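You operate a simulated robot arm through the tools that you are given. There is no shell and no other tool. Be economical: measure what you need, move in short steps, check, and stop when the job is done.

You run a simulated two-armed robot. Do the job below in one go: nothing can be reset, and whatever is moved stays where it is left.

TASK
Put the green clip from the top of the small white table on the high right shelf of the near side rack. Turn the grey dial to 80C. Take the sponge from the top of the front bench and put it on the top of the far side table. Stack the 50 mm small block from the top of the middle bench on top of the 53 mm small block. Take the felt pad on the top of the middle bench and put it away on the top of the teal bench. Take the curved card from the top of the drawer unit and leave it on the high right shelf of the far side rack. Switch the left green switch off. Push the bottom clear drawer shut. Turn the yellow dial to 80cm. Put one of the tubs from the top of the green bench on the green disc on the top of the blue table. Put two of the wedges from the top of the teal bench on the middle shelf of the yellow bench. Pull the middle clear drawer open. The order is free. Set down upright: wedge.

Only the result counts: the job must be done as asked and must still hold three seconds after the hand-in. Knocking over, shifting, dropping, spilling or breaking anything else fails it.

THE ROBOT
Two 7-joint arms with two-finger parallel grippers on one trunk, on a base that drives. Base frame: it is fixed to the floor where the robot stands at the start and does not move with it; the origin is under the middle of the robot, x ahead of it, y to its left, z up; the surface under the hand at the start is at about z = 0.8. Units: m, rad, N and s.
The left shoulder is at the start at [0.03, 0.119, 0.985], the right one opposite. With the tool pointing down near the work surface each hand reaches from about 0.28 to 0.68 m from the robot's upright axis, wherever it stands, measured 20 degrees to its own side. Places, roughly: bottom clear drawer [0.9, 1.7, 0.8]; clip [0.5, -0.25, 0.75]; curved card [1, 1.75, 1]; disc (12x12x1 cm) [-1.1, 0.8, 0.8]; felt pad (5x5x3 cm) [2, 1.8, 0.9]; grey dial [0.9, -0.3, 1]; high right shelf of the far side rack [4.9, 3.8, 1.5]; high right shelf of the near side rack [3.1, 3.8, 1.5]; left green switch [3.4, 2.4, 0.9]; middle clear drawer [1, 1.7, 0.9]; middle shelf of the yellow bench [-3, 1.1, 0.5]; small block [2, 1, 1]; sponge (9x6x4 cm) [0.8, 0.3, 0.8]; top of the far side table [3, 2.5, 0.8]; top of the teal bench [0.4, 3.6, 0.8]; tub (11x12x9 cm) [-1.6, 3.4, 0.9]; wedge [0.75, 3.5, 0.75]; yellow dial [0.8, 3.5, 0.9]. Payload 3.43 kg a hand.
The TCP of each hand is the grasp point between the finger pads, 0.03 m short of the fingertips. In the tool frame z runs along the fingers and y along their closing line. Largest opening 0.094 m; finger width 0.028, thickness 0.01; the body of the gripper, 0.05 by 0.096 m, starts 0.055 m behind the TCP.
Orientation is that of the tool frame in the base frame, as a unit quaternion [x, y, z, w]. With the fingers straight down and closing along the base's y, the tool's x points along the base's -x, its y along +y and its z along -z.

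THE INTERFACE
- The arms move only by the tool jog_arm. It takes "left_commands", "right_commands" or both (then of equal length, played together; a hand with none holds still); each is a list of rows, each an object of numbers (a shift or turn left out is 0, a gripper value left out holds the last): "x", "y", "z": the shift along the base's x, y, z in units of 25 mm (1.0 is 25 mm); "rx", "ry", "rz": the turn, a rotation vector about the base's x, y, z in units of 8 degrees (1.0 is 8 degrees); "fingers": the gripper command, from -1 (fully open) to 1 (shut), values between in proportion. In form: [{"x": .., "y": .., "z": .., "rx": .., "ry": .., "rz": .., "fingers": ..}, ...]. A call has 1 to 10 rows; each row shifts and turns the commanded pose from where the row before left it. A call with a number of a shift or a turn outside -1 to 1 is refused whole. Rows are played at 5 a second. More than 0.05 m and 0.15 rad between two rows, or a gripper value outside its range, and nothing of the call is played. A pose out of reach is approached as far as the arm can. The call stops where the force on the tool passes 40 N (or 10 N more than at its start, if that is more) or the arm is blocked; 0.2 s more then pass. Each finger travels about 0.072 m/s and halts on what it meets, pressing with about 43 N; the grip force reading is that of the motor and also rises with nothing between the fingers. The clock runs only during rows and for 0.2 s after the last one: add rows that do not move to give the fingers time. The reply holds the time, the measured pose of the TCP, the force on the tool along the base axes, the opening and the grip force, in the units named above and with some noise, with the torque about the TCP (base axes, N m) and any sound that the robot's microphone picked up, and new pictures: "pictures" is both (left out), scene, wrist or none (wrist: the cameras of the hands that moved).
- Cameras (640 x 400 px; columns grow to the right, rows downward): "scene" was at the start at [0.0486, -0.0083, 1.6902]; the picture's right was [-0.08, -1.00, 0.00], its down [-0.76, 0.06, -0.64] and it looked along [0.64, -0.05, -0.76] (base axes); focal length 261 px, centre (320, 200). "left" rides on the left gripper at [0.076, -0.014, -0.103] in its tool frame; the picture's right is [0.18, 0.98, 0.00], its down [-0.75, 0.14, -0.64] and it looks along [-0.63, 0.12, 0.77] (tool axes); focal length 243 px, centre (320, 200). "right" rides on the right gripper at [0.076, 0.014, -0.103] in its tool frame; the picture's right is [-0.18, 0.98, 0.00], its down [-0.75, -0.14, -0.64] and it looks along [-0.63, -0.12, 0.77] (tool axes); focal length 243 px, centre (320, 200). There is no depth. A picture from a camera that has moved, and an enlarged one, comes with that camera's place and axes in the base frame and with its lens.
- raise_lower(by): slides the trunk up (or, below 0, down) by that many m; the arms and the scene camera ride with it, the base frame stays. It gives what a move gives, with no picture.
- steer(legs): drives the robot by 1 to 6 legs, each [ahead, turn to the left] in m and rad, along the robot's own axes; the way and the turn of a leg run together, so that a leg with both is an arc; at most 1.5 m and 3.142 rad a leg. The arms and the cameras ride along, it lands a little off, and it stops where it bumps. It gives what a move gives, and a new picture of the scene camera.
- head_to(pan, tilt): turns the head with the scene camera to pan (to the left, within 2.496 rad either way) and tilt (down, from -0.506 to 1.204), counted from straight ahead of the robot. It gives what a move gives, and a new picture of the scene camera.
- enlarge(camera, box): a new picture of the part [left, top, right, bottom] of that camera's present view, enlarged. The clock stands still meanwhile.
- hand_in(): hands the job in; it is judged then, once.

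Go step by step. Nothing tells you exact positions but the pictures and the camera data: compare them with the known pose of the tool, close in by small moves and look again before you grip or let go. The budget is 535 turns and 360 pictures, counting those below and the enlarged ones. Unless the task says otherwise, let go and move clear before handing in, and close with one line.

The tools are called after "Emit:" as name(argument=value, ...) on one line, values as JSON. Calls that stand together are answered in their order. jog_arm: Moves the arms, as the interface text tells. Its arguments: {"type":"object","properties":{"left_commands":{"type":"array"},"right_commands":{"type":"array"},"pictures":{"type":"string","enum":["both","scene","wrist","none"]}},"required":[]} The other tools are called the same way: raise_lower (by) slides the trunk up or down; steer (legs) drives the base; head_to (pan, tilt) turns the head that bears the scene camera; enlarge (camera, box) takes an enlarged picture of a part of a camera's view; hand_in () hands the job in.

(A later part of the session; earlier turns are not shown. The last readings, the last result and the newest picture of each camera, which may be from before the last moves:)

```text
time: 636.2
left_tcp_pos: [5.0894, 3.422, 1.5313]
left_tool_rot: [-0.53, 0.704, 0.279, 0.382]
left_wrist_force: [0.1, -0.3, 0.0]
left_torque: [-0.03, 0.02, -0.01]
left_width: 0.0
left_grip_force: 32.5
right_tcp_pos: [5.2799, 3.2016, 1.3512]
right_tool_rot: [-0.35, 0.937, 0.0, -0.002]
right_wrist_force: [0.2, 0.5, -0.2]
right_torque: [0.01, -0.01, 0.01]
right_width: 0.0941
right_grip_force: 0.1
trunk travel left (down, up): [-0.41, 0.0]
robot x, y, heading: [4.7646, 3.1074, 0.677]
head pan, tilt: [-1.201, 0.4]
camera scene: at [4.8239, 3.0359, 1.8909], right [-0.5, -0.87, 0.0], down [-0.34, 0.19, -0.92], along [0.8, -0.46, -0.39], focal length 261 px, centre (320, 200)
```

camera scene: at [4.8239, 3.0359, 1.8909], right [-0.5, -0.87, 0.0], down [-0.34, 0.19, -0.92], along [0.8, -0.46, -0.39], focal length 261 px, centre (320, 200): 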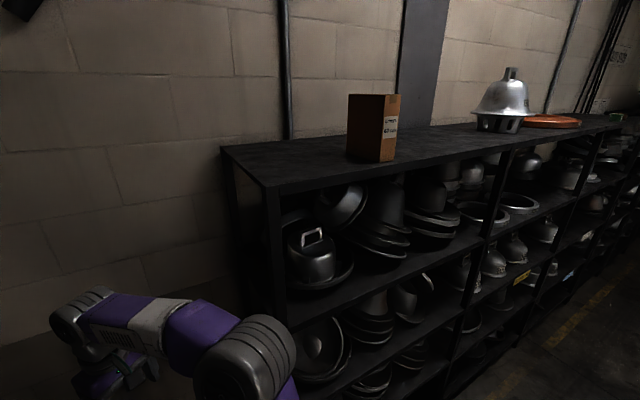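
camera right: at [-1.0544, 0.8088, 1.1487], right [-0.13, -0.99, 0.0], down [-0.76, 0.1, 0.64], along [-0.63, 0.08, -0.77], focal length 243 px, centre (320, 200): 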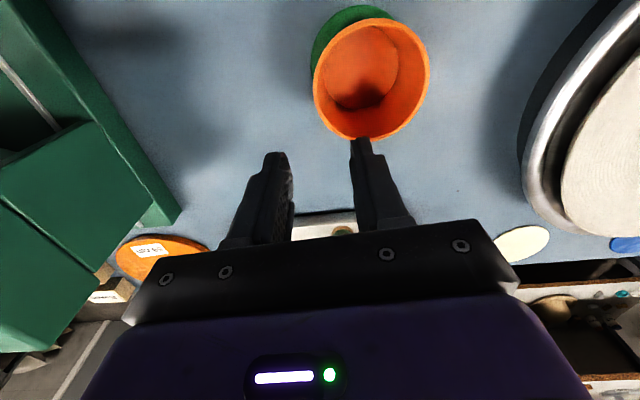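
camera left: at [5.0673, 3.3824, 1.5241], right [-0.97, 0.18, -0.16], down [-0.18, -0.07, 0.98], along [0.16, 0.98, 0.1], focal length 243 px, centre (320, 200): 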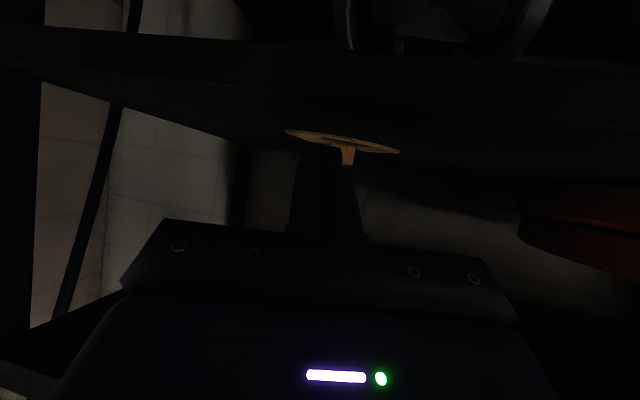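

Emit:
jog_arm(left_commands=[{"y": -0.6, "rx": -0.826, "ry": 0.248}, {"y": -0.6, "rx": -0.826, "ry": 0.248}, {"y": -0.6, "rx": -0.826, "ry": 0.248}, {"y": -0.6, "rx": -0.826, "ry": 0.248}, {"rx": -0.826, "ry": 0.248}, {"rx": -0.826, "ry": 0.248}, {"rx": -0.826, "ry": 0.248}, {"rx": -0.826, "ry": 0.248, "fingers": -1}], pictures="none")

Emit:
raise_lower(by=-0.16)

Emit:
head_to(pan=0, tilt=0.6)

Emit:
steer(legs=[[0, -1.1], [0, -1.15]])

```text
time: 638.0
left_tcp_pos: [5.0832, 3.359, 1.5303]
left_tool_rot: [-0.599, 0.8, 0.024, 0.018]
left_wrist_force: [-1.0, 0.1, 0.1]
left_torque: [0.0, 0.03, 0.0]
left_width: 0.0533
left_grip_force: 0.0
left hand out of reach, approached as far as the arm can: row 8
right_tcp_pos: [5.2793, 3.2008, 1.3523]
right_tool_rot: [-0.35, 0.937, 0.0, 0.0]
right_wrist_force: [1.0, 0.0, -0.5]
right_torque: [0.04, 0.0, -0.02]
right_width: 0.094
right_grip_force: 0.1
trunk travel left (down, up): [-0.41, 0.0]
robot x, y, heading: [4.7632, 3.1037, 0.677]
head pan, tilt: [-1.201, 0.4]
```

```text
time: 639.9
left_tcp_pos: [5.0829, 3.3586, 1.3701]
left_tool_rot: [-0.599, 0.8, 0.025, 0.018]
left_wrist_force: [0.3, 0.1, 0.0]
left_torque: [0.01, 0.0, 0.0]
left_width: 0.0941
left_grip_force: 0.0
right_tcp_pos: [5.2807, 3.202, 1.1926]
right_tool_rot: [-0.349, 0.937, 0.001, -0.002]
right_wrist_force: [0.7, 0.7, -0.8]
right_torque: [-0.02, -0.01, 0.02]
right_width: 0.0942
right_grip_force: 0.0
trunk travel left (down, up): [-0.25, 0.16]
robot x, y, heading: [4.763, 3.1028, 0.682]
head pan, tilt: [-1.201, 0.4]
```

```text
time: 641.3
left_tcp_pos: [5.0841, 3.3588, 1.3705]
left_tool_rot: [-0.599, 0.8, 0.025, 0.018]
left_wrist_force: [-0.9, -0.3, -0.9]
left_torque: [-0.01, -0.01, -0.02]
left_width: 0.0939
left_grip_force: 0.0
right_tcp_pos: [5.2795, 3.2028, 1.1924]
right_tool_rot: [-0.35, 0.937, 0.0, -0.002]
right_wrist_force: [0.1, 0.1, -0.1]
right_torque: [-0.02, 0.0, 0.01]
right_width: 0.094
right_grip_force: 0.1
trunk travel left (down, up): [-0.25, 0.16]
robot x, y, heading: [4.7659, 3.1008, 0.679]
head pan, tilt: [0.0, 0.6]
camera scene: at [4.8125, 3.1376, 1.7127], right [0.63, -0.78, 0.0], down [-0.44, -0.35, -0.83], along [0.64, 0.52, -0.56], focal length 261 px, centre (320, 200)
```

scene: 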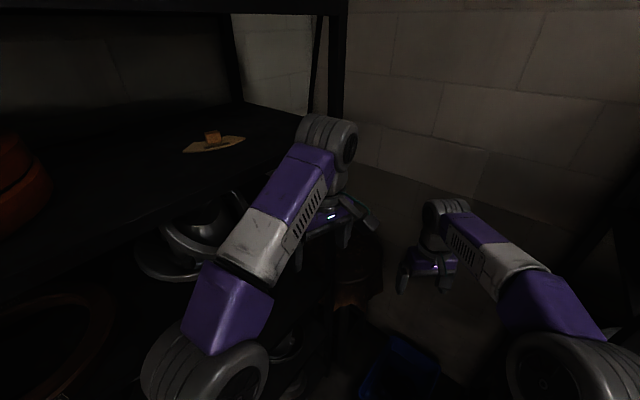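

```text
time: 647.3
left_tcp_pos: [4.761, 2.6949, 1.37]
left_tool_rot: [0.468, 0.883, -0.006, 0.03]
left_wrist_force: [0.0, -0.1, 0.1]
left_torque: [0.0, -0.02, -0.03]
left_width: 0.094
left_grip_force: 0.0
right_tcp_pos: [4.5123, 2.6427, 1.192]
right_tool_rot: [0.698, 0.716, 0.002, -0.001]
right_wrist_force: [0.4, -1.0, -0.2]
right_torque: [0.02, 0.0, -0.01]
right_width: 0.0941
right_grip_force: 0.1
trunk travel left (down, up): [-0.25, 0.16]
robot x, y, heading: [4.7685, 3.104, -1.577]
head pan, tilt: [0.0, 0.6]
camera scene: at [4.7661, 3.0428, 1.7127], right [-1.0, 0.01, 0.0], down [0.01, 0.56, -0.83], along [-0.01, -0.83, -0.56], focal length 261 px, centre (320, 200)
```

scene: 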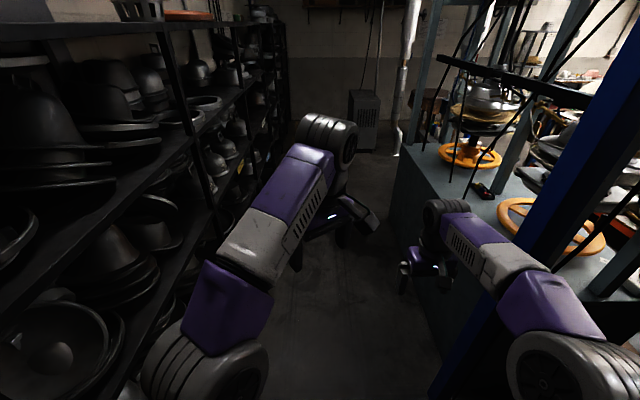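

Emit:
steer(legs=[[1.4, 0], [1.4, 0]])

Emit:
head_to(pan=-1.3, tilt=0.5)

```text
time: 660.9
left_tcp_pos: [4.7733, -0.1067, 1.3703]
left_tool_rot: [0.469, 0.883, -0.006, 0.03]
left_wrist_force: [0.0, 0.4, 0.0]
left_torque: [0.0, 0.0, -0.02]
left_width: 0.0943
left_grip_force: 0.0
right_tcp_pos: [4.5257, -0.1576, 1.193]
right_tool_rot: [0.698, 0.716, 0.001, -0.001]
right_wrist_force: [0.7, 0.8, -0.7]
right_torque: [-0.01, 0.0, -0.01]
right_width: 0.0937
right_grip_force: 0.0
trunk travel left (down, up): [-0.25, 0.16]
robot x, y, heading: [4.7793, 0.3023, -1.584]
head pan, tilt: [0.0, 0.6]
camera scene: at [4.7787, 0.241, 1.7127], right [-1.0, 0.01, 0.0], down [0.01, 0.56, -0.83], along [-0.01, -0.82, -0.56], focal length 261 px, centre (320, 200)
```

scene: 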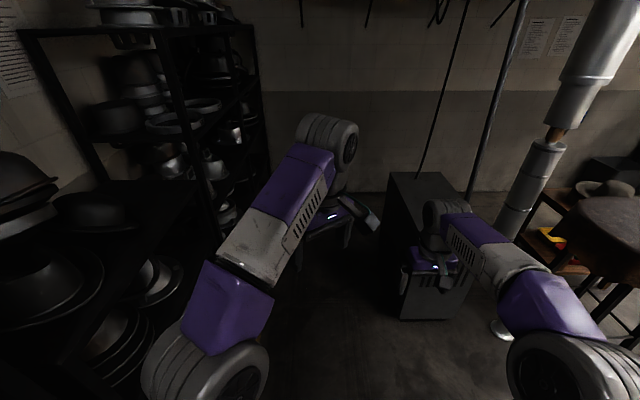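

```text
time: 662.4
left_tcp_pos: [4.7743, -0.1054, 1.3712]
left_tool_rot: [0.469, 0.883, -0.006, 0.03]
left_wrist_force: [-0.3, -0.5, -0.6]
left_torque: [0.0, -0.04, 0.0]
left_width: 0.0939
left_grip_force: 0.0
right_tcp_pos: [4.525, -0.1571, 1.1916]
right_tool_rot: [0.699, 0.715, 0.002, 0.0]
right_wrist_force: [-0.1, -0.8, -0.6]
right_torque: [0.03, 0.01, 0.01]
right_width: 0.094
right_grip_force: 0.0
trunk travel left (down, up): [-0.25, 0.16]
robot x, y, heading: [4.7763, 0.2995, -1.582]
head pan, tilt: [-1.3, 0.499]
camera scene: at [4.6918, 0.3063, 1.7218], right [-0.26, 0.97, 0.0], down [0.46, 0.12, -0.88], along [-0.85, -0.22, -0.48], focal length 261 px, centre (320, 200)
```

scene: 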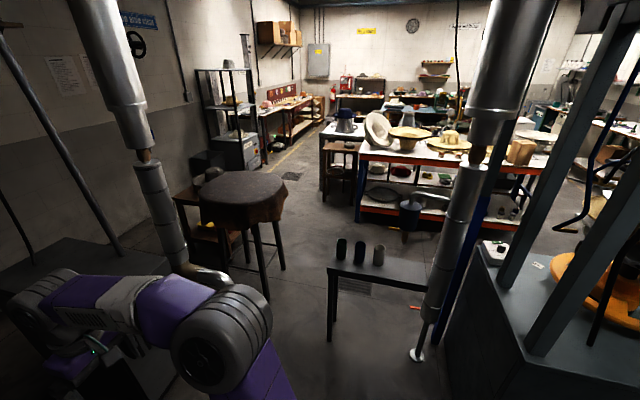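

Emit:
steer(legs=[[0, -1.56], [0, -1.56], [1.4, 0], [1.39, 0]])

Emit:
head_to(pan=0, tilt=0.6)

```text
time: 683.0
left_tcp_pos: [4.7122, 3.4558, 1.3709]
left_tool_rot: [0.893, -0.449, -0.03, -0.006]
left_wrist_force: [-0.5, -0.3, -0.8]
left_torque: [-0.02, 0.0, -0.03]
left_width: 0.094
left_grip_force: 0.2
right_tcp_pos: [4.9575, 3.5119, 1.1921]
right_tool_rot: [0.725, -0.688, 0.008, 0.01]
right_wrist_force: [-2.2, -8.3, 2.9]
right_torque: [0.22, -0.24, -0.46]
right_width: 0.0924
right_grip_force: 0.1
trunk travel left (down, up): [-0.25, 0.16]
robot x, y, heading: [4.7251, 3.0486, 1.604]
head pan, tilt: [-1.3, 0.499]
stopped in leg 4: the force on the tool passed its limit at 42 N (the readings are from after the stop); the commanded pose is now the measured one
camera scene: at [4.8145, 3.0421, 1.7218], right [0.3, -0.95, 0.0], down [-0.46, -0.14, -0.88], along [0.84, 0.26, -0.48], focal length 261 px, centre (320, 200)
```

scene: 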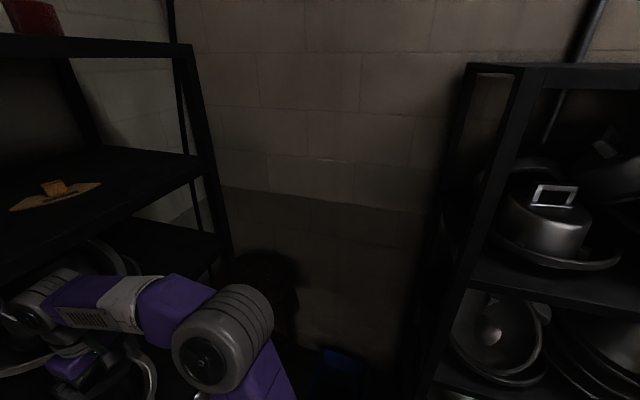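

```text
time: 684.5
left_tcp_pos: [4.7127, 3.4553, 1.3699]
left_tool_rot: [0.893, -0.449, -0.031, -0.005]
left_wrist_force: [0.3, 0.1, -0.3]
left_torque: [0.01, 0.01, -0.04]
left_width: 0.0938
left_grip_force: 0.1
right_tcp_pos: [4.9591, 3.5126, 1.1917]
right_tool_rot: [0.726, -0.688, 0.007, 0.009]
right_wrist_force: [-2.3, -12.0, 0.6]
right_torque: [0.25, -0.14, -0.75]
right_width: 0.0925
right_grip_force: 0.1
trunk travel left (down, up): [-0.25, 0.16]
robot x, y, heading: [4.7285, 3.0491, 1.602]
head pan, tilt: [0.0, 0.6]
camera scene: at [4.7253, 3.1027, 1.7128], right [1.0, 0.03, 0.0], down [0.02, -0.56, -0.83], along [-0.02, 0.83, -0.56], focal length 261 px, centre (320, 200)
```

scene: 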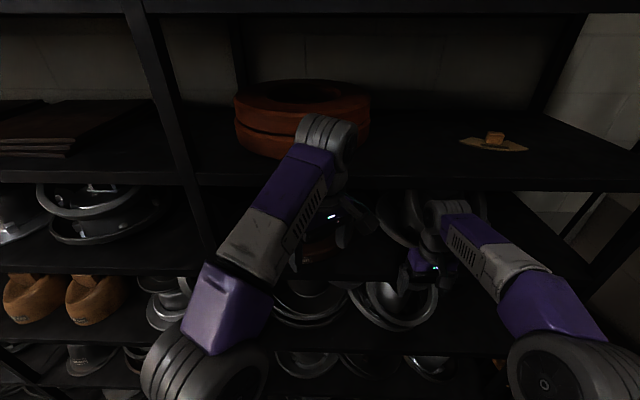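

Emit:
steer(legs=[[-0.12, 0]])

Emit:
enlarge(camera="scene", box=[260, 150, 480, 340])

```text
time: 685.8
left_tcp_pos: [4.7172, 3.3408, 1.3704]
left_tool_rot: [0.893, -0.45, -0.031, -0.006]
left_wrist_force: [0.6, -0.2, 0.5]
left_torque: [-0.01, 0.01, 0.01]
left_width: 0.094
left_grip_force: 0.0
right_tcp_pos: [4.964, 3.3967, 1.1904]
right_tool_rot: [0.725, -0.689, 0.006, 0.009]
right_wrist_force: [-1.1, -0.4, 0.3]
right_torque: [0.0, 0.01, 0.0]
right_width: 0.094
right_grip_force: 0.0
trunk travel left (down, up): [-0.25, 0.16]
robot x, y, heading: [4.7292, 2.9345, 1.599]
head pan, tilt: [0.0, 0.6]
camera scene: at [4.7295, 2.9876, 1.7127], right [1.0, 0.03, 0.0], down [0.02, -0.56, -0.83], along [-0.02, 0.82, -0.56], focal length 261 px, centre (320, 200)
```

scene: 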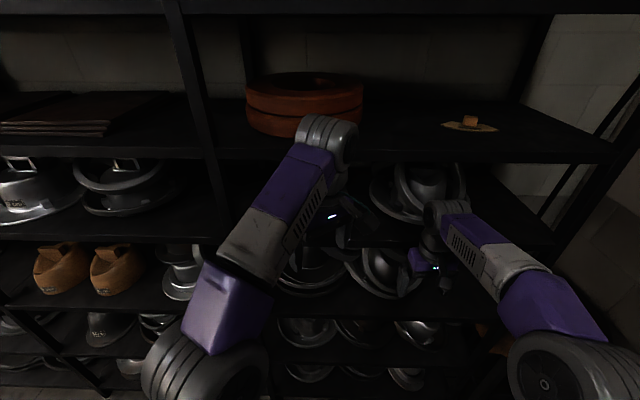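

```text
2.11 times, centred on (370, 245) of scene
camera zoom: at [4.7295, 2.9876, 1.7127], right [1.0, 0.03, 0.0], down [0.02, -0.56, -0.83], along [-0.02, 0.82, -0.56], focal length 550 px, centre (215, 105)
```

zoom: 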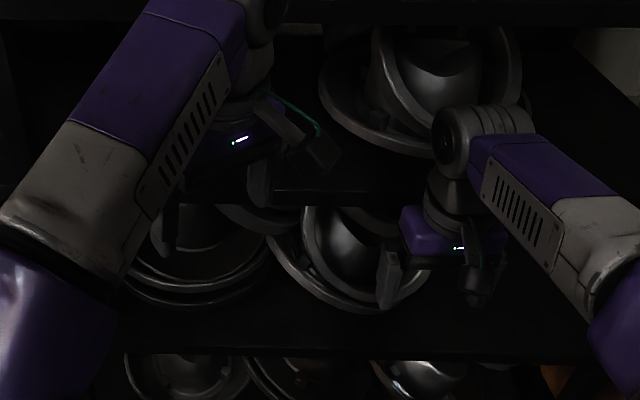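

Emit:
jog_arm(left_commands=[{"x": -1, "y": -0.3}, {"x": -1, "y": -0.3}, {"x": -1, "y": -0.3}, {"x": -1, "y": -0.3}, {"x": -1}, {"x": -1}, {"x": -1}, {"x": -1}], right_commands=[{"y": -0.5, "z": 0.7}, {"x": -0.9, "y": -0.5, "z": 0.7}, {"x": -0.9, "z": 0.7}, {"x": -0.9, "z": 0.7}, {"x": -0.9, "z": 0.7}, {"x": -0.9, "z": 0.7}, {"x": -0.9, "z": 0.7}, {"x": -0.9, "z": 0.5}], pictures="none")

Emit:
steer(legs=[[0, 1.39], [1.2, 0], [0, 0.15]])

Emit:
head_to(pan=-1.57, tilt=1.1)

```text
time: 687.5
left_tcp_pos: [4.5151, 3.3085, 1.3701]
left_tool_rot: [0.892, -0.45, -0.031, -0.006]
left_wrist_force: [0.3, -0.6, -0.9]
left_torque: [0.0, -0.02, -0.03]
left_width: 0.0942
left_grip_force: 0.1
right_tcp_pos: [4.8045, 3.3706, 1.3256]
right_tool_rot: [0.726, -0.688, 0.007, 0.009]
right_wrist_force: [-0.2, -0.1, 0.1]
right_torque: [0.01, 0.0, 0.0]
right_width: 0.0943
right_grip_force: 0.0
trunk travel left (down, up): [-0.25, 0.16]
robot x, y, heading: [4.7279, 2.9285, 1.601]
head pan, tilt: [0.0, 0.6]
```

```text
time: 697.6
left_tcp_pos: [3.1777, 2.9074, 1.3718]
left_tool_rot: [0.954, 0.297, -0.026, 0.016]
left_wrist_force: [-0.8, 0.3, 0.4]
left_torque: [0.05, 0.01, 0.06]
left_width: 0.0941
left_grip_force: 0.1
right_tcp_pos: [3.1249, 3.1998, 1.3267]
right_tool_rot: [1.0, 0.011, 0.012, 0.002]
right_wrist_force: [-0.2, 0.0, -0.1]
right_torque: [0.01, -0.01, -0.01]
right_width: 0.094
right_grip_force: 0.1
trunk travel left (down, up): [-0.25, 0.16]
robot x, y, heading: [3.5615, 3.1094, 3.132]
head pan, tilt: [0.0, 0.6]
camera scene: at [3.5061, 3.1066, 1.7127], right [0.0, 1.0, 0.0], down [0.56, 0.0, -0.83], along [-0.83, 0.0, -0.56], focal length 261 px, centre (320, 200)
```

scene: 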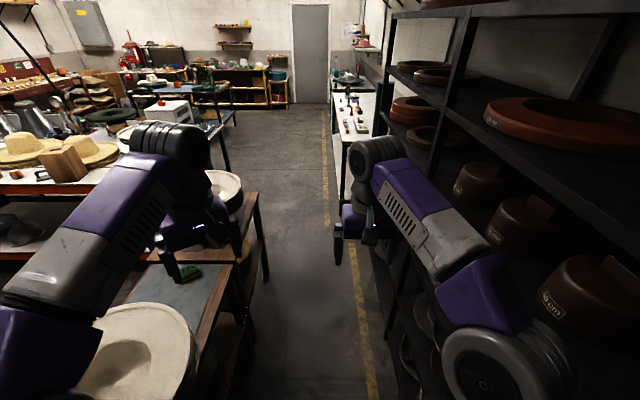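

```text
time: 699.2
left_tcp_pos: [3.1778, 2.9091, 1.3713]
left_tool_rot: [0.954, 0.297, -0.025, 0.017]
left_wrist_force: [-0.2, -0.4, -1.1]
left_torque: [0.0, -0.03, -0.03]
left_width: 0.094
left_grip_force: 0.0
right_tcp_pos: [3.1254, 3.2001, 1.3246]
right_tool_rot: [1.0, 0.01, 0.013, 0.001]
right_wrist_force: [-0.5, 0.0, -0.5]
right_torque: [0.0, 0.02, -0.03]
right_width: 0.0939
right_grip_force: 0.0
trunk travel left (down, up): [-0.25, 0.16]
robot x, y, heading: [3.5637, 3.1101, 3.139]
head pan, tilt: [-1.571, 1.1]
camera scene: at [3.5947, 3.1701, 1.6741], right [1.0, 0.0, 0.0], down [0.0, -0.89, -0.45], along [0.0, 0.45, -0.89], focal length 261 px, centre (320, 200)
```

scene: 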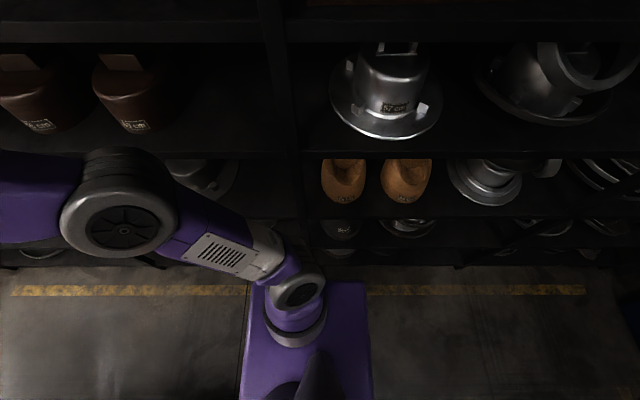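

Emit:
steer(legs=[[0.8, 0], [0.8, 0.0], [0.45, 0.9], [0.45, -0.9], [1.1, 0]])

Emit:
head_to(pan=0, tilt=0.6)

```text
time: 717.4
left_tcp_pos: [-0.3097, 2.607, 1.3714]
left_tool_rot: [0.957, 0.288, -0.025, 0.016]
left_wrist_force: [-0.2, -0.5, -0.5]
left_torque: [-0.02, 0.05, 0.01]
left_width: 0.0943
left_grip_force: 0.0
right_tcp_pos: [-0.3561, 2.8998, 1.325]
right_tool_rot: [1.0, 0.0, 0.012, 0.002]
right_wrist_force: [-0.8, 0.6, -0.2]
right_torque: [0.01, -0.01, -0.01]
right_width: 0.0941
right_grip_force: 0.0
trunk travel left (down, up): [-0.25, 0.16]
robot x, y, heading: [0.0802, 2.7995, 3.114]
head pan, tilt: [-1.571, 1.1]
camera scene: at [0.1124, 2.8598, 1.6741], right [1.0, -0.02, 0.0], down [-0.02, -0.89, -0.45], along [0.01, 0.45, -0.89], focal length 261 px, centre (320, 200)
```

scene: 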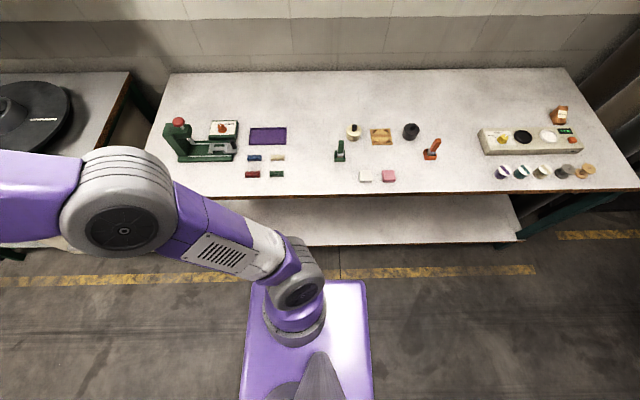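

```text
time: 719.0
left_tcp_pos: [-0.3098, 2.607, 1.3709]
left_tool_rot: [0.957, 0.287, -0.026, 0.017]
left_wrist_force: [0.1, -1.0, -0.5]
left_torque: [0.03, 0.05, 0.04]
left_width: 0.094
left_grip_force: 0.2
right_tcp_pos: [-0.356, 2.9004, 1.3266]
right_tool_rot: [1.0, 0.0, 0.012, 0.001]
right_wrist_force: [-0.2, 0.3, -0.6]
right_torque: [-0.03, -0.02, 0.02]
right_width: 0.0942
right_grip_force: 0.0
trunk travel left (down, up): [-0.25, 0.16]
robot x, y, heading: [0.0777, 2.799, 3.117]
head pan, tilt: [0.0, 0.6]
camera scene: at [0.0227, 2.7989, 1.7127], right [0.02, 1.0, 0.0], down [0.56, -0.01, -0.82], along [-0.82, 0.02, -0.57], focal length 261 px, centre (320, 200)
```

scene: 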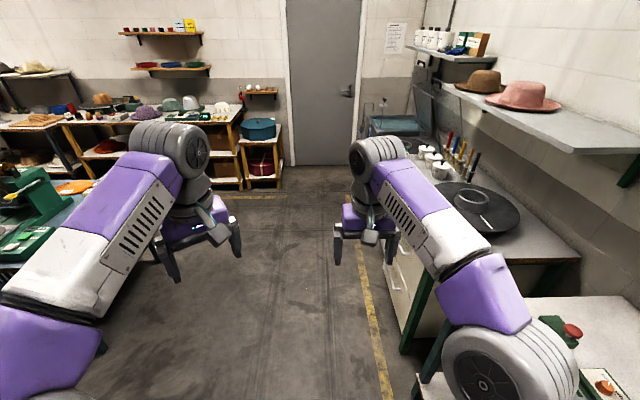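

Emit:
steer(legs=[[0, -1.56], [0, -1.56], [0.8, 0], [0.8, 0]])

Emit:
head_to(pan=-1.2, tilt=0.8)

```text
time: 734.8
left_tcp_pos: [2.0733, 3.0369, 1.3711]
left_tool_rot: [-0.31, 0.95, 0.018, 0.026]
left_wrist_force: [-0.4, 0.5, -0.6]
left_torque: [-0.01, 0.0, 0.02]
left_width: 0.0939
left_grip_force: 0.0
right_tcp_pos: [2.133, 2.7465, 1.3246]
right_tool_rot: [-0.025, 1.0, 0.001, -0.012]
right_wrist_force: [0.2, -0.2, -0.8]
right_torque: [0.01, 0.04, -0.03]
right_width: 0.0942
right_grip_force: 0.0
trunk travel left (down, up): [-0.25, 0.16]
robot x, y, heading: [1.6939, 2.8279, 0.025]
head pan, tilt: [0.0, 0.6]
camera scene: at [1.7542, 2.8245, 1.7127], right [0.03, -1.0, 0.0], down [-0.56, -0.01, -0.82], along [0.82, 0.02, -0.57], focal length 261 px, centre (320, 200)
```

scene: 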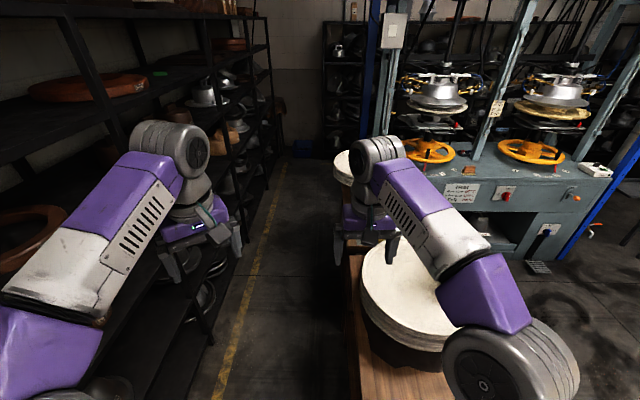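

```text
time: 736.2
left_tcp_pos: [2.0718, 3.036, 1.37]
left_tool_rot: [-0.31, 0.95, 0.018, 0.025]
left_wrist_force: [-0.1, 0.2, 0.6]
left_torque: [0.02, 0.03, 0.02]
left_width: 0.0941
left_grip_force: 0.0
right_tcp_pos: [2.1329, 2.7469, 1.3259]
right_tool_rot: [-0.025, 1.0, 0.001, -0.012]
right_wrist_force: [0.1, 0.3, -0.1]
right_torque: [-0.01, 0.01, -0.02]
right_width: 0.0939
right_grip_force: 0.0
trunk travel left (down, up): [-0.25, 0.16]
robot x, y, heading: [1.6975, 2.8248, 0.026]
head pan, tilt: [-1.201, 0.799]
camera scene: at [1.6967, 2.7478, 1.6958], right [-0.92, -0.39, 0.0], down [-0.28, 0.66, -0.7], along [0.27, -0.64, -0.72], focal length 261 px, centre (320, 200)
```

scene: 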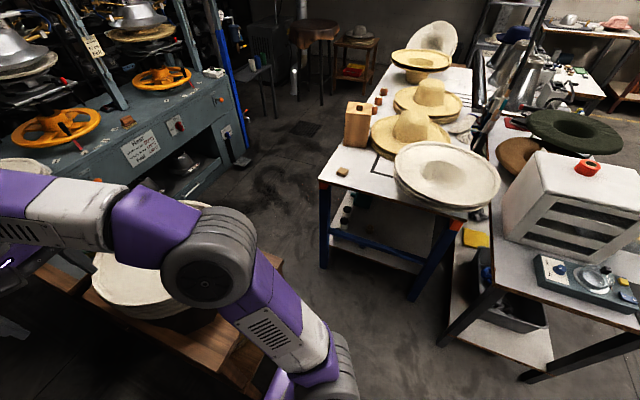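

Emit:
steer(legs=[[-0.04, 0], [0, -1.597], [0.44, 0]])

Emit:
head_to(pan=0.2, tilt=0.9)

```text
time: 743.2
left_tcp_pos: [1.8692, 2.0114, 1.3706]
left_tool_rot: [0.455, 0.89, -0.006, 0.031]
left_wrist_force: [-0.8, -0.6, 0.3]
left_torque: [-0.01, 0.0, 0.05]
left_width: 0.094
left_grip_force: 0.2
right_tcp_pos: [1.5793, 1.9532, 1.3259]
right_tool_rot: [0.692, 0.722, 0.009, -0.008]
right_wrist_force: [-0.3, 0.2, 0.7]
right_torque: [0.02, 0.0, -0.01]
right_width: 0.0938
right_grip_force: 0.1
trunk travel left (down, up): [-0.25, 0.16]
robot x, y, heading: [1.6621, 2.3942, -1.554]
head pan, tilt: [-1.201, 0.799]
camera scene: at [1.5871, 2.3889, 1.6958], right [-0.38, 0.93, 0.0], down [0.66, 0.27, -0.7], along [-0.65, -0.26, -0.72], focal length 261 px, centre (320, 200)
```

scene: 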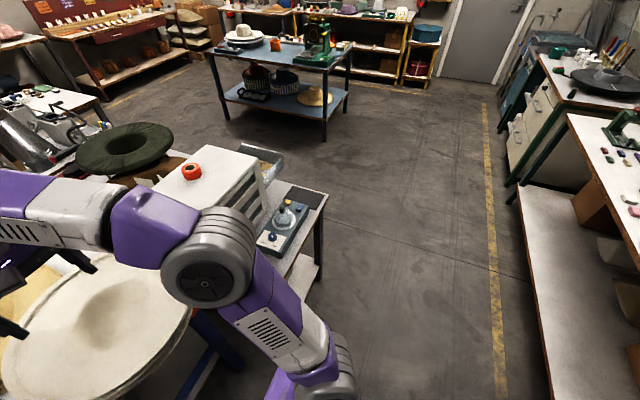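

```text
time: 744.7
left_tcp_pos: [1.8699, 2.0117, 1.3714]
left_tool_rot: [0.455, 0.89, -0.006, 0.03]
left_wrist_force: [1.1, -0.4, -0.2]
left_torque: [0.03, -0.03, 0.01]
left_width: 0.0937
left_grip_force: 0.0
right_tcp_pos: [1.5798, 1.9538, 1.3255]
right_tool_rot: [0.692, 0.722, 0.01, -0.006]
right_wrist_force: [0.1, 0.6, 0.2]
right_torque: [0.02, 0.03, -0.01]
right_width: 0.094
right_grip_force: 0.1
trunk travel left (down, up): [-0.25, 0.16]
robot x, y, heading: [1.6604, 2.3916, -1.554]
head pan, tilt: [0.201, 0.901]
camera scene: at [1.678, 2.3461, 1.6879], right [-0.98, -0.22, 0.0], down [-0.17, 0.77, -0.62], along [0.13, -0.61, -0.78], focal length 261 px, centre (320, 200)
```

scene: 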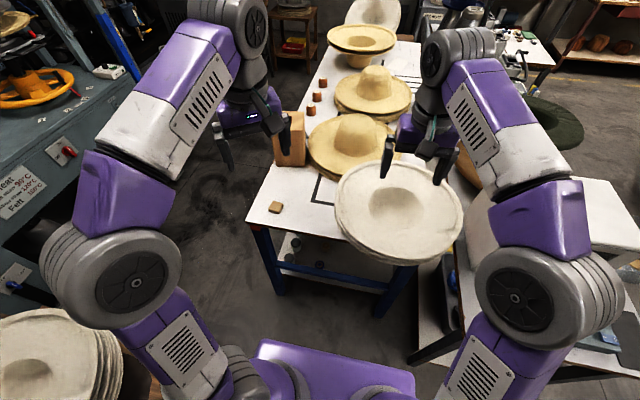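

Emit:
enlarge(camera="scene", box=[236, 80, 340, 230])

```text
2.67 times, centred on (288, 155) of scene
camera zoom: at [1.678, 2.3461, 1.6879], right [-0.98, -0.22, 0.0], down [-0.17, 0.77, -0.62], along [0.13, -0.61, -0.78], focal length 697 px, centre (405, 320)
```

zoom: 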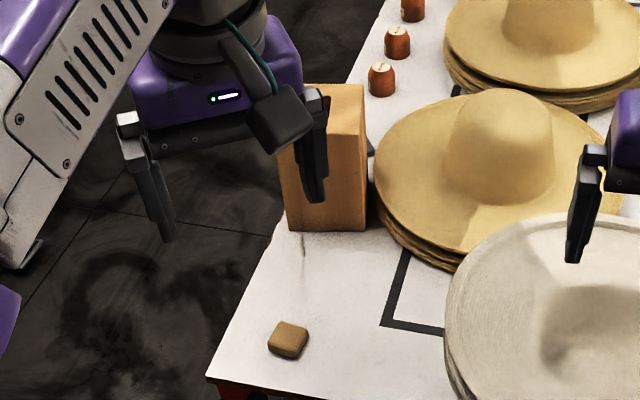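

Emit:
jog_arm(left_commands=[{"x": 0.42, "y": -0.9, "z": -0.8, "rz": -0.6, "rx": 0.09, "ry": 0.11}, {"x": 0.42, "y": -0.9, "z": -0.8, "rz": -0.6, "rx": 0.09, "ry": 0.11}, {"x": 0.42, "y": -0.9, "z": -0.8, "rz": -0.6, "rx": 0.09, "ry": 0.11}, {"x": 0.42, "y": -0.9, "z": -0.8, "rz": -0.6}, {"x": 0.42, "y": -0.9, "z": -0.8, "rz": -0.6}, {"x": 0.42, "y": -0.9, "z": -0.8, "rz": -0.6}, {"x": 0.42, "y": -0.9, "z": -0.8, "rz": -0.6}, {"x": 0.42, "y": -0.9, "z": -0.8, "rz": -0.6}, {"x": 0.42, "y": -0.9, "z": -0.8, "rz": -0.6}, {"x": 0.42, "y": -0.9, "z": -0.8, "rz": -0.6}], pictures="wrist")

```text
time: 746.9
left_tcp_pos: [1.9711, 1.8202, 1.1723]
left_tool_rot: [0.778, 0.628, -0.004, 0.001]
left_wrist_force: [-0.4, 0.1, 1.8]
left_torque: [-0.06, 0.0, 0.01]
left_width: 0.0942
left_grip_force: 0.0
left hand out of reach, approached as far as the arm can: row 9, 10
right_tcp_pos: [1.5782, 1.956, 1.3266]
right_tool_rot: [0.692, 0.721, 0.008, -0.006]
right_wrist_force: [0.8, 0.4, 0.4]
right_torque: [-0.08, -0.02, -0.01]
right_width: 0.0942
right_grip_force: 0.0
trunk travel left (down, up): [-0.25, 0.16]
robot x, y, heading: [1.6603, 2.3929, -1.551]
head pan, tilt: [0.201, 0.901]
camera left: at [1.9737, 1.8973, 1.273], right [1.0, -0.03, -0.01], down [-0.02, -0.76, 0.65], along [-0.02, -0.65, -0.76], focal length 243 px, centre (320, 200)
```

left: 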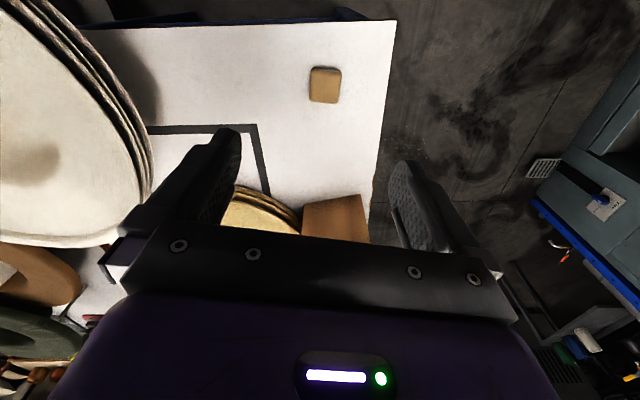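

Emit:
jog_arm(left_commands=[{"z": -1}, {"z": -1}, {"z": -1}, {"z": -1}, {"z": -1}, {"z": -1}, {"z": -1}, {"z": -1}, {}], pictures="wrist")

```text
time: 748.9
left_tcp_pos: [1.9695, 1.8169, 0.9701]
left_tool_rot: [0.778, 0.628, -0.002, 0.0]
left_wrist_force: [0.5, -0.4, -0.9]
left_torque: [-0.02, 0.01, 0.05]
left_width: 0.0942
left_grip_force: 0.0
right_tcp_pos: [1.5786, 1.9535, 1.3266]
right_tool_rot: [0.692, 0.722, 0.009, -0.006]
right_wrist_force: [1.1, -0.7, -1.3]
right_torque: [-0.02, 0.01, -0.01]
right_width: 0.0941
right_grip_force: 0.0
trunk travel left (down, up): [-0.25, 0.16]
robot x, y, heading: [1.6634, 2.3888, -1.553]
head pan, tilt: [0.201, 0.901]
camera left: at [1.9724, 1.8941, 1.0727], right [1.0, -0.03, -0.01], down [-0.02, -0.76, 0.65], along [-0.02, -0.64, -0.76], focal length 243 px, centre (320, 200)
```

left: 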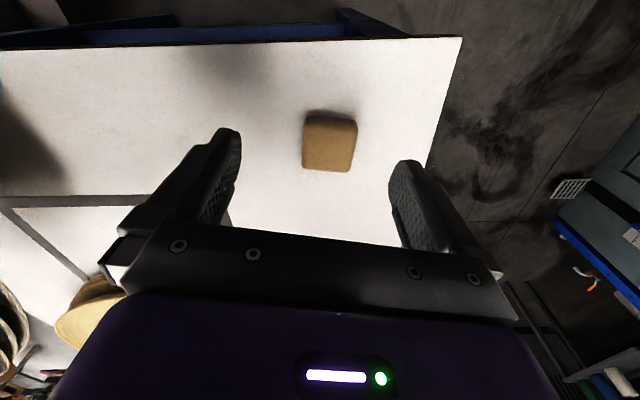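

Emit:
jog_arm(left_commands=[{"x": 0.2, "y": -0.7}, {"x": 0.18, "y": -0.7}, {"z": -0.9}, {"z": -0.9}, {"z": -0.9}, {}], pictures="wrist")

```text
time: 750.3
left_tcp_pos: [1.9791, 1.7826, 0.9039]
left_tool_rot: [0.778, 0.628, -0.003, 0.0]
left_wrist_force: [0.5, 0.2, -0.2]
left_torque: [-0.02, 0.01, 0.02]
left_width: 0.0942
left_grip_force: 0.0
right_tcp_pos: [1.5793, 1.9536, 1.3249]
right_tool_rot: [0.692, 0.722, 0.009, -0.007]
right_wrist_force: [0.1, 0.5, -0.7]
right_torque: [0.01, 0.02, -0.02]
right_width: 0.094
right_grip_force: 0.0
trunk travel left (down, up): [-0.25, 0.16]
robot x, y, heading: [1.6606, 2.3937, -1.552]
head pan, tilt: [0.201, 0.901]
camera left: at [1.9815, 1.8587, 1.0046], right [1.0, -0.03, -0.01], down [-0.02, -0.76, 0.65], along [-0.02, -0.65, -0.76], focal length 243 px, centre (320, 200)
```

left: 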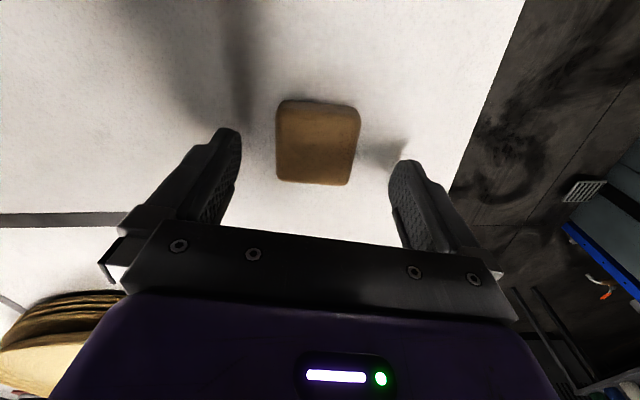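

Emit:
jog_arm(left_commands=[{"z": -0.6}, {"z": -0.5}, {"z": -0.25}, {"fingers": 0.2}, {"fingers": 1}, {}, {}], pictures="wrist")

```text
time: 750.9
left_tcp_pos: [1.9824, 1.7799, 0.8912]
left_tool_rot: [0.778, 0.629, -0.006, 0.006]
left_wrist_force: [0.2, 14.0, 19.2]
left_torque: [0.99, 1.21, -0.59]
left_width: 0.0939
left_grip_force: 0.6
right_tcp_pos: [1.5792, 1.9564, 1.3258]
right_tool_rot: [0.692, 0.722, 0.009, -0.007]
right_wrist_force: [0.3, -0.8, -0.5]
right_torque: [0.05, -0.02, 0.02]
right_width: 0.0938
right_grip_force: 0.1
trunk travel left (down, up): [-0.25, 0.16]
robot x, y, heading: [1.6591, 2.396, -1.554]
head pan, tilt: [0.201, 0.901]
stopped in row 2 (left hand): the force on the tool passed its limit at 49 N (the readings are from after the stop); the commanded pose is now the measured one
camera left: at [1.9839, 1.859, 0.9902], right [1.0, -0.03, 0.0], down [-0.02, -0.76, 0.65], along [-0.02, -0.65, -0.76], focal length 243 px, centre (320, 200)
```

left: 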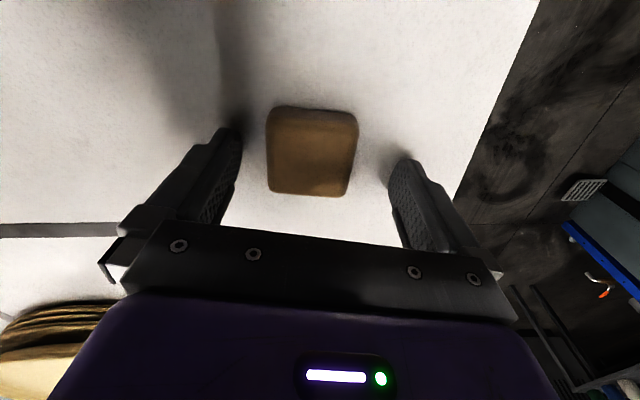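

Emit:
jog_arm(left_commands=[{"z": 0.2, "x": -0.1}, {"fingers": 0.2}, {"fingers": 1}, {}, {}], pictures="wrist")

```text
time: 752.1
left_tcp_pos: [1.9792, 1.7779, 0.8924]
left_tool_rot: [0.777, 0.629, -0.007, 0.005]
left_wrist_force: [1.5, -0.8, -0.6]
left_torque: [0.0, 0.0, 0.01]
left_width: 0.0478
left_grip_force: 43.2
right_tcp_pos: [1.5797, 1.9528, 1.3247]
right_tool_rot: [0.692, 0.722, 0.01, -0.007]
right_wrist_force: [0.3, -0.7, 0.5]
right_torque: [-0.03, -0.01, 0.02]
right_width: 0.0939
right_grip_force: 0.0
trunk travel left (down, up): [-0.25, 0.16]
robot x, y, heading: [1.6603, 2.3907, -1.551]
head pan, tilt: [0.201, 0.901]
camera left: at [1.9808, 1.8571, 0.9915], right [1.0, -0.03, 0.0], down [-0.02, -0.76, 0.66], along [-0.02, -0.65, -0.76], focal length 243 px, centre (320, 200)
```

left: 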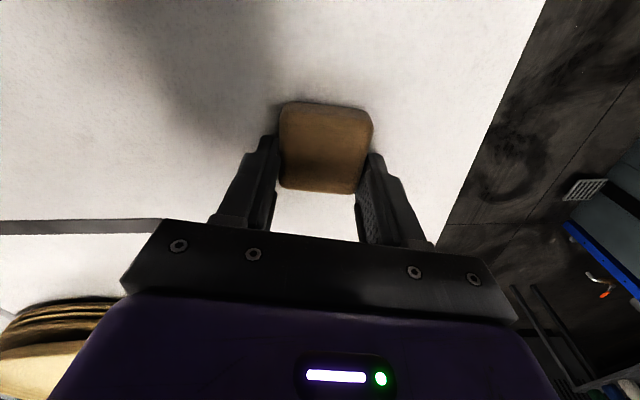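

Emit:
jog_arm(left_commands=[{"z": 0.5}, {"z": 1}, {"z": 1}, {"z": 1}, {"z": 1}, {"z": 1, "y": 0.5}, {"z": 1, "y": 0.9}, {"z": 1, "y": 0.9}, {"z": 1, "y": 0.9}, {"z": 1, "y": 0.9}], pictures="none")

Emit:
steer(legs=[[-0.42, 0], [0, -1.59], [0.8, 0], [0, -1.571]])

Emit:
head_to(pan=0, tilt=0.85)

```text
time: 754.3
left_tcp_pos: [1.9759, 1.8831, 1.1302]
left_tool_rot: [0.778, 0.628, -0.007, 0.006]
left_wrist_force: [-0.1, -0.1, -0.2]
left_torque: [0.03, -0.01, -0.01]
left_width: 0.047
left_grip_force: 43.0
right_tcp_pos: [1.5791, 1.9534, 1.3251]
right_tool_rot: [0.692, 0.722, 0.009, -0.007]
right_wrist_force: [0.2, 0.2, -0.1]
right_torque: [0.02, 0.02, 0.0]
right_width: 0.0941
right_grip_force: 0.0
trunk travel left (down, up): [-0.25, 0.16]
robot x, y, heading: [1.6593, 2.3881, -1.556]
head pan, tilt: [0.201, 0.901]
```

```text
time: 768.6
left_tcp_pos: [0.5628, 3.3852, 1.1304]
left_tool_rot: [-0.601, 0.799, 0.006, 0.007]
left_wrist_force: [0.3, -0.6, -0.5]
left_torque: [-0.02, -0.02, -0.04]
left_width: 0.0468
left_grip_force: 43.0
right_tcp_pos: [0.9547, 3.2855, 1.325]
right_tool_rot: [-0.697, 0.717, -0.007, -0.009]
right_wrist_force: [0.3, 0.9, 0.0]
right_torque: [-0.05, -0.01, -0.02]
right_width: 0.0941
right_grip_force: 0.0
trunk travel left (down, up): [-0.25, 0.16]
robot x, y, heading: [0.8433, 2.8546, 1.517]
head pan, tilt: [0.201, 0.901]
camera scene: at [0.8318, 2.8972, 1.6879], right [0.99, 0.15, 0.0], down [0.12, -0.78, -0.62], along [-0.09, 0.61, -0.78], focal length 261 px, centre (320, 200)
```

scene: 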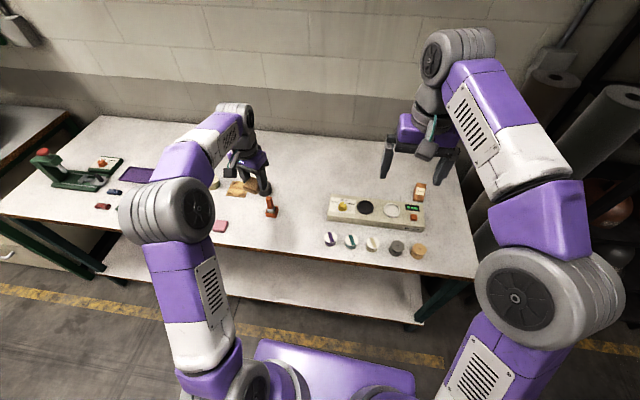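

```text
time: 769.4
left_tcp_pos: [0.5631, 3.3856, 1.1302]
left_tool_rot: [-0.601, 0.799, 0.005, 0.007]
left_wrist_force: [0.6, -0.5, -0.3]
left_torque: [-0.04, -0.01, -0.01]
left_width: 0.0468
left_grip_force: 42.9
right_tcp_pos: [0.9542, 3.2861, 1.3251]
right_tool_rot: [-0.698, 0.716, -0.006, -0.009]
right_wrist_force: [0.4, -0.2, 1.0]
right_torque: [-0.01, 0.0, 0.01]
right_width: 0.094
right_grip_force: 0.0
trunk travel left (down, up): [-0.25, 0.16]
robot x, y, heading: [0.8442, 2.8537, 1.524]
head pan, tilt: [0.0, 0.85]
camera scene: at [0.8467, 2.9006, 1.6918], right [1.0, -0.05, 0.0], down [-0.04, -0.75, -0.66], along [0.03, 0.66, -0.75], focal length 261 px, centre (320, 200)
```

scene: 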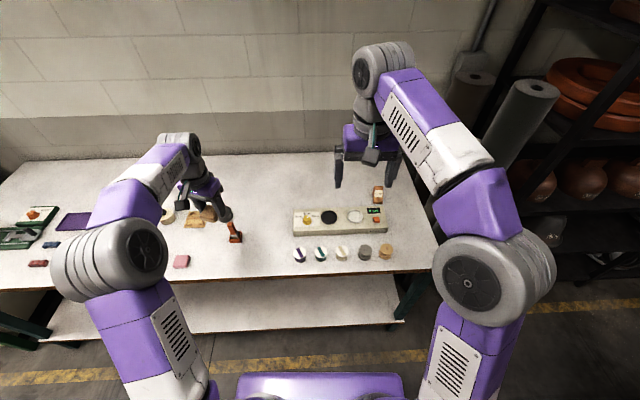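

Emit:
jog_arm(left_commands=[{"x": 0.8, "y": 0.28}, {"x": 0.8, "y": 0.28}, {"x": 0.8, "y": 0.28}, {"x": 0.8, "y": 0.28}, {"x": 0.7, "y": 0.28}, {"z": -1}, {"z": -1}, {"z": -1}, {"z": -1}, {"z": -1}], pictures="wrist")

```text
time: 771.6
left_tcp_pos: [0.6615, 3.4214, 1.0047]
left_tool_rot: [-0.601, 0.799, 0.005, 0.007]
left_wrist_force: [0.0, 0.2, -1.3]
left_torque: [0.02, 0.0, 0.0]
left_width: 0.0465
left_grip_force: 42.8
right_tcp_pos: [0.9539, 3.2866, 1.3257]
right_tool_rot: [-0.697, 0.717, -0.007, -0.011]
right_wrist_force: [0.0, 0.5, -0.1]
right_torque: [-0.01, -0.01, -0.01]
right_width: 0.094
right_grip_force: 0.0
trunk travel left (down, up): [-0.25, 0.16]
robot x, y, heading: [0.8423, 2.8507, 1.519]
head pan, tilt: [0.0, 0.85]
camera left: at [0.6534, 3.3421, 1.1042], right [-1.0, 0.1, 0.0], down [0.07, 0.75, 0.65], along [0.06, 0.65, -0.76], focal length 243 px, centre (320, 200)
```

left: 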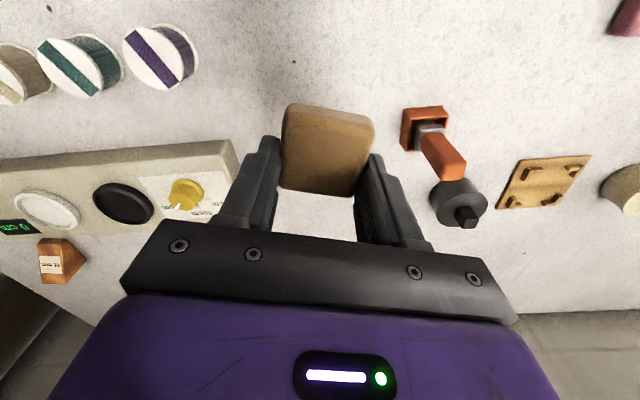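

Emit:
jog_arm(left_commands=[{"z": -1}, {"z": -1}, {"z": -1}, {"z": -1}, {"z": -0.4}, {"z": -0.3}, {}], pictures="none")

Emit:
jog_arm(left_commands=[{"z": -0.2}, {"z": -0.2}, {"z": -0.2}, {}], pictures="wrist")

```text
time: 773.2
left_tcp_pos: [0.661, 3.4199, 0.8881]
left_tool_rot: [-0.601, 0.799, 0.006, 0.007]
left_wrist_force: [0.0, 0.3, 0.0]
left_torque: [0.0, -0.01, 0.02]
left_width: 0.0468
left_grip_force: 43.3
right_tcp_pos: [0.9551, 3.2872, 1.3248]
right_tool_rot: [-0.697, 0.717, -0.006, -0.01]
right_wrist_force: [-1.2, -0.9, -0.1]
right_torque: [0.03, -0.03, -0.02]
right_width: 0.094
right_grip_force: 0.1
trunk travel left (down, up): [-0.25, 0.16]
robot x, y, heading: [0.8402, 2.8531, 1.521]
head pan, tilt: [0.0, 0.85]
```

```text
time: 774.2
left_tcp_pos: [0.6596, 3.4217, 0.8722]
left_tool_rot: [-0.601, 0.799, 0.004, 0.007]
left_wrist_force: [-0.1, 0.1, 0.4]
left_torque: [-0.01, -0.02, -0.01]
left_width: 0.0467
left_grip_force: 42.9
right_tcp_pos: [0.9549, 3.286, 1.3261]
right_tool_rot: [-0.697, 0.717, -0.007, -0.009]
right_wrist_force: [0.4, 0.2, -0.3]
right_torque: [-0.01, 0.02, 0.02]
right_width: 0.0939
right_grip_force: 0.0
trunk travel left (down, up): [-0.25, 0.16]
robot x, y, heading: [0.8444, 2.857, 1.522]
head pan, tilt: [0.0, 0.85]
camera left: at [0.6521, 3.3422, 0.9727], right [-1.0, 0.1, 0.0], down [0.07, 0.75, 0.66], along [0.06, 0.65, -0.76], focal length 243 px, centre (320, 200)
```

left: 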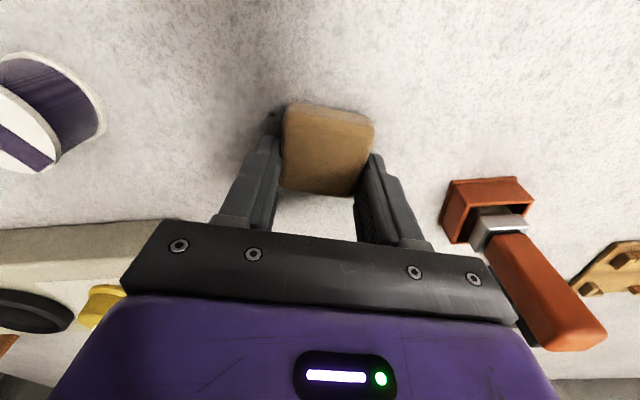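

Emit:
jog_arm(left_commands=[{"z": -0.15}, {"z": -0.15}, {"z": -0.15}, {}], pictures="none")

```text
time: 774.9
left_tcp_pos: [0.6598, 3.4221, 0.8713]
left_tool_rot: [-0.602, 0.798, 0.009, 0.009]
left_wrist_force: [-0.6, -10.0, 20.7]
left_torque: [-0.76, 0.03, 0.01]
left_width: 0.0468
left_grip_force: 42.9
right_tcp_pos: [0.9547, 3.2846, 1.3252]
right_tool_rot: [-0.698, 0.716, -0.007, -0.009]
right_wrist_force: [-0.8, -1.2, 0.6]
right_torque: [-0.02, 0.0, -0.02]
right_width: 0.0939
right_grip_force: 0.0
trunk travel left (down, up): [-0.25, 0.16]
robot x, y, heading: [0.8425, 2.8562, 1.524]
head pan, tilt: [0.0, 0.85]
stopped in row 3 (left hand): the force on the tool passed its limit at 44 N (the readings are from after the stop); the commanded pose is now the measured one
```

Contact; release and retract up.

Emit:
jog_arm(left_commands=[{"z": 0.1}, {"fingers": 0}, {"fingers": -0.6}, {}, {"z": 0.8}, {"z": 1}, {"z": 1}, {"z": 1}, {"z": 1}, {"z": 1}], pictures="wrist")

```text
time: 777.1
left_tcp_pos: [0.6605, 3.4223, 1.0165]
left_tool_rot: [-0.602, 0.799, 0.008, 0.009]
left_wrist_force: [-0.5, 0.3, 1.1]
left_torque: [-0.06, 0.02, 0.01]
left_width: 0.0754
left_grip_force: 0.0
right_tcp_pos: [0.9537, 3.2855, 1.3257]
right_tool_rot: [-0.698, 0.716, -0.006, -0.009]
right_wrist_force: [0.3, 0.2, -0.2]
right_torque: [0.0, -0.01, 0.0]
right_width: 0.094
right_grip_force: 0.0
trunk travel left (down, up): [-0.25, 0.16]
robot x, y, heading: [0.8449, 2.8529, 1.52]
head pan, tilt: [0.0, 0.85]
camera left: at [0.6521, 3.3423, 1.1151], right [-1.0, 0.09, 0.0], down [0.07, 0.75, 0.66], along [0.06, 0.66, -0.75], focal length 243 px, centre (320, 200)
```

left: 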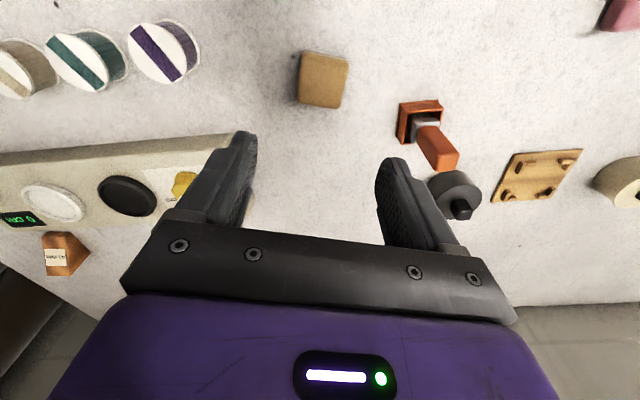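

Emit:
jog_arm(left_commands=[{"z": 1, "x": -0.8, "y": -0.6}, {"z": 1, "x": -0.8, "y": -0.6}, {"z": 1, "x": -0.8, "y": -0.6}, {"z": 1, "x": -0.8, "y": -0.6}, {"z": 1, "x": -0.5, "y": -0.6}, {"z": 1, "y": -0.6}], pictures="none")

Emit:
enlarge(camera="scene", box=[288, 202, 328, 232])

```text
time: 778.5
left_tcp_pos: [0.5686, 3.3304, 1.1662]
left_tool_rot: [-0.601, 0.799, 0.009, 0.009]
left_wrist_force: [-0.1, 0.2, 0.0]
left_torque: [0.01, 0.03, 0.04]
left_width: 0.0752
left_grip_force: 0.1
right_tcp_pos: [0.9548, 3.2852, 1.3253]
right_tool_rot: [-0.697, 0.717, -0.007, -0.01]
right_wrist_force: [-0.4, -0.2, -0.4]
right_torque: [0.0, 0.0, 0.01]
right_width: 0.0941
right_grip_force: 0.0
trunk travel left (down, up): [-0.25, 0.16]
robot x, y, heading: [0.8406, 2.8543, 1.524]
head pan, tilt: [0.0, 0.85]
```

```text
13.33 times, centred on (308, 217) of scene
camera zoom: at [0.8471, 2.8995, 1.6918], right [1.0, -0.05, 0.0], down [-0.04, -0.75, -0.66], along [0.03, 0.66, -0.75], focal length 3484 px, centre (480, -27)
```

zoom: 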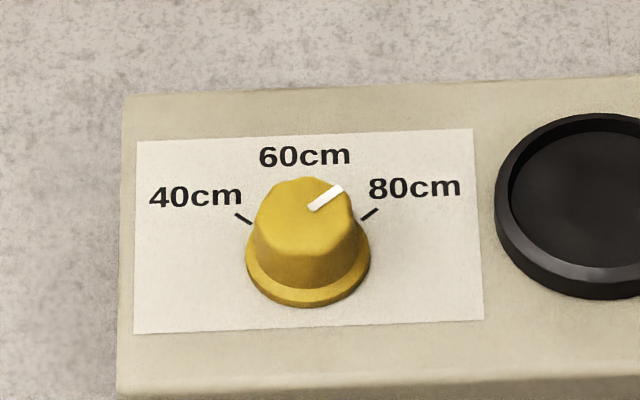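

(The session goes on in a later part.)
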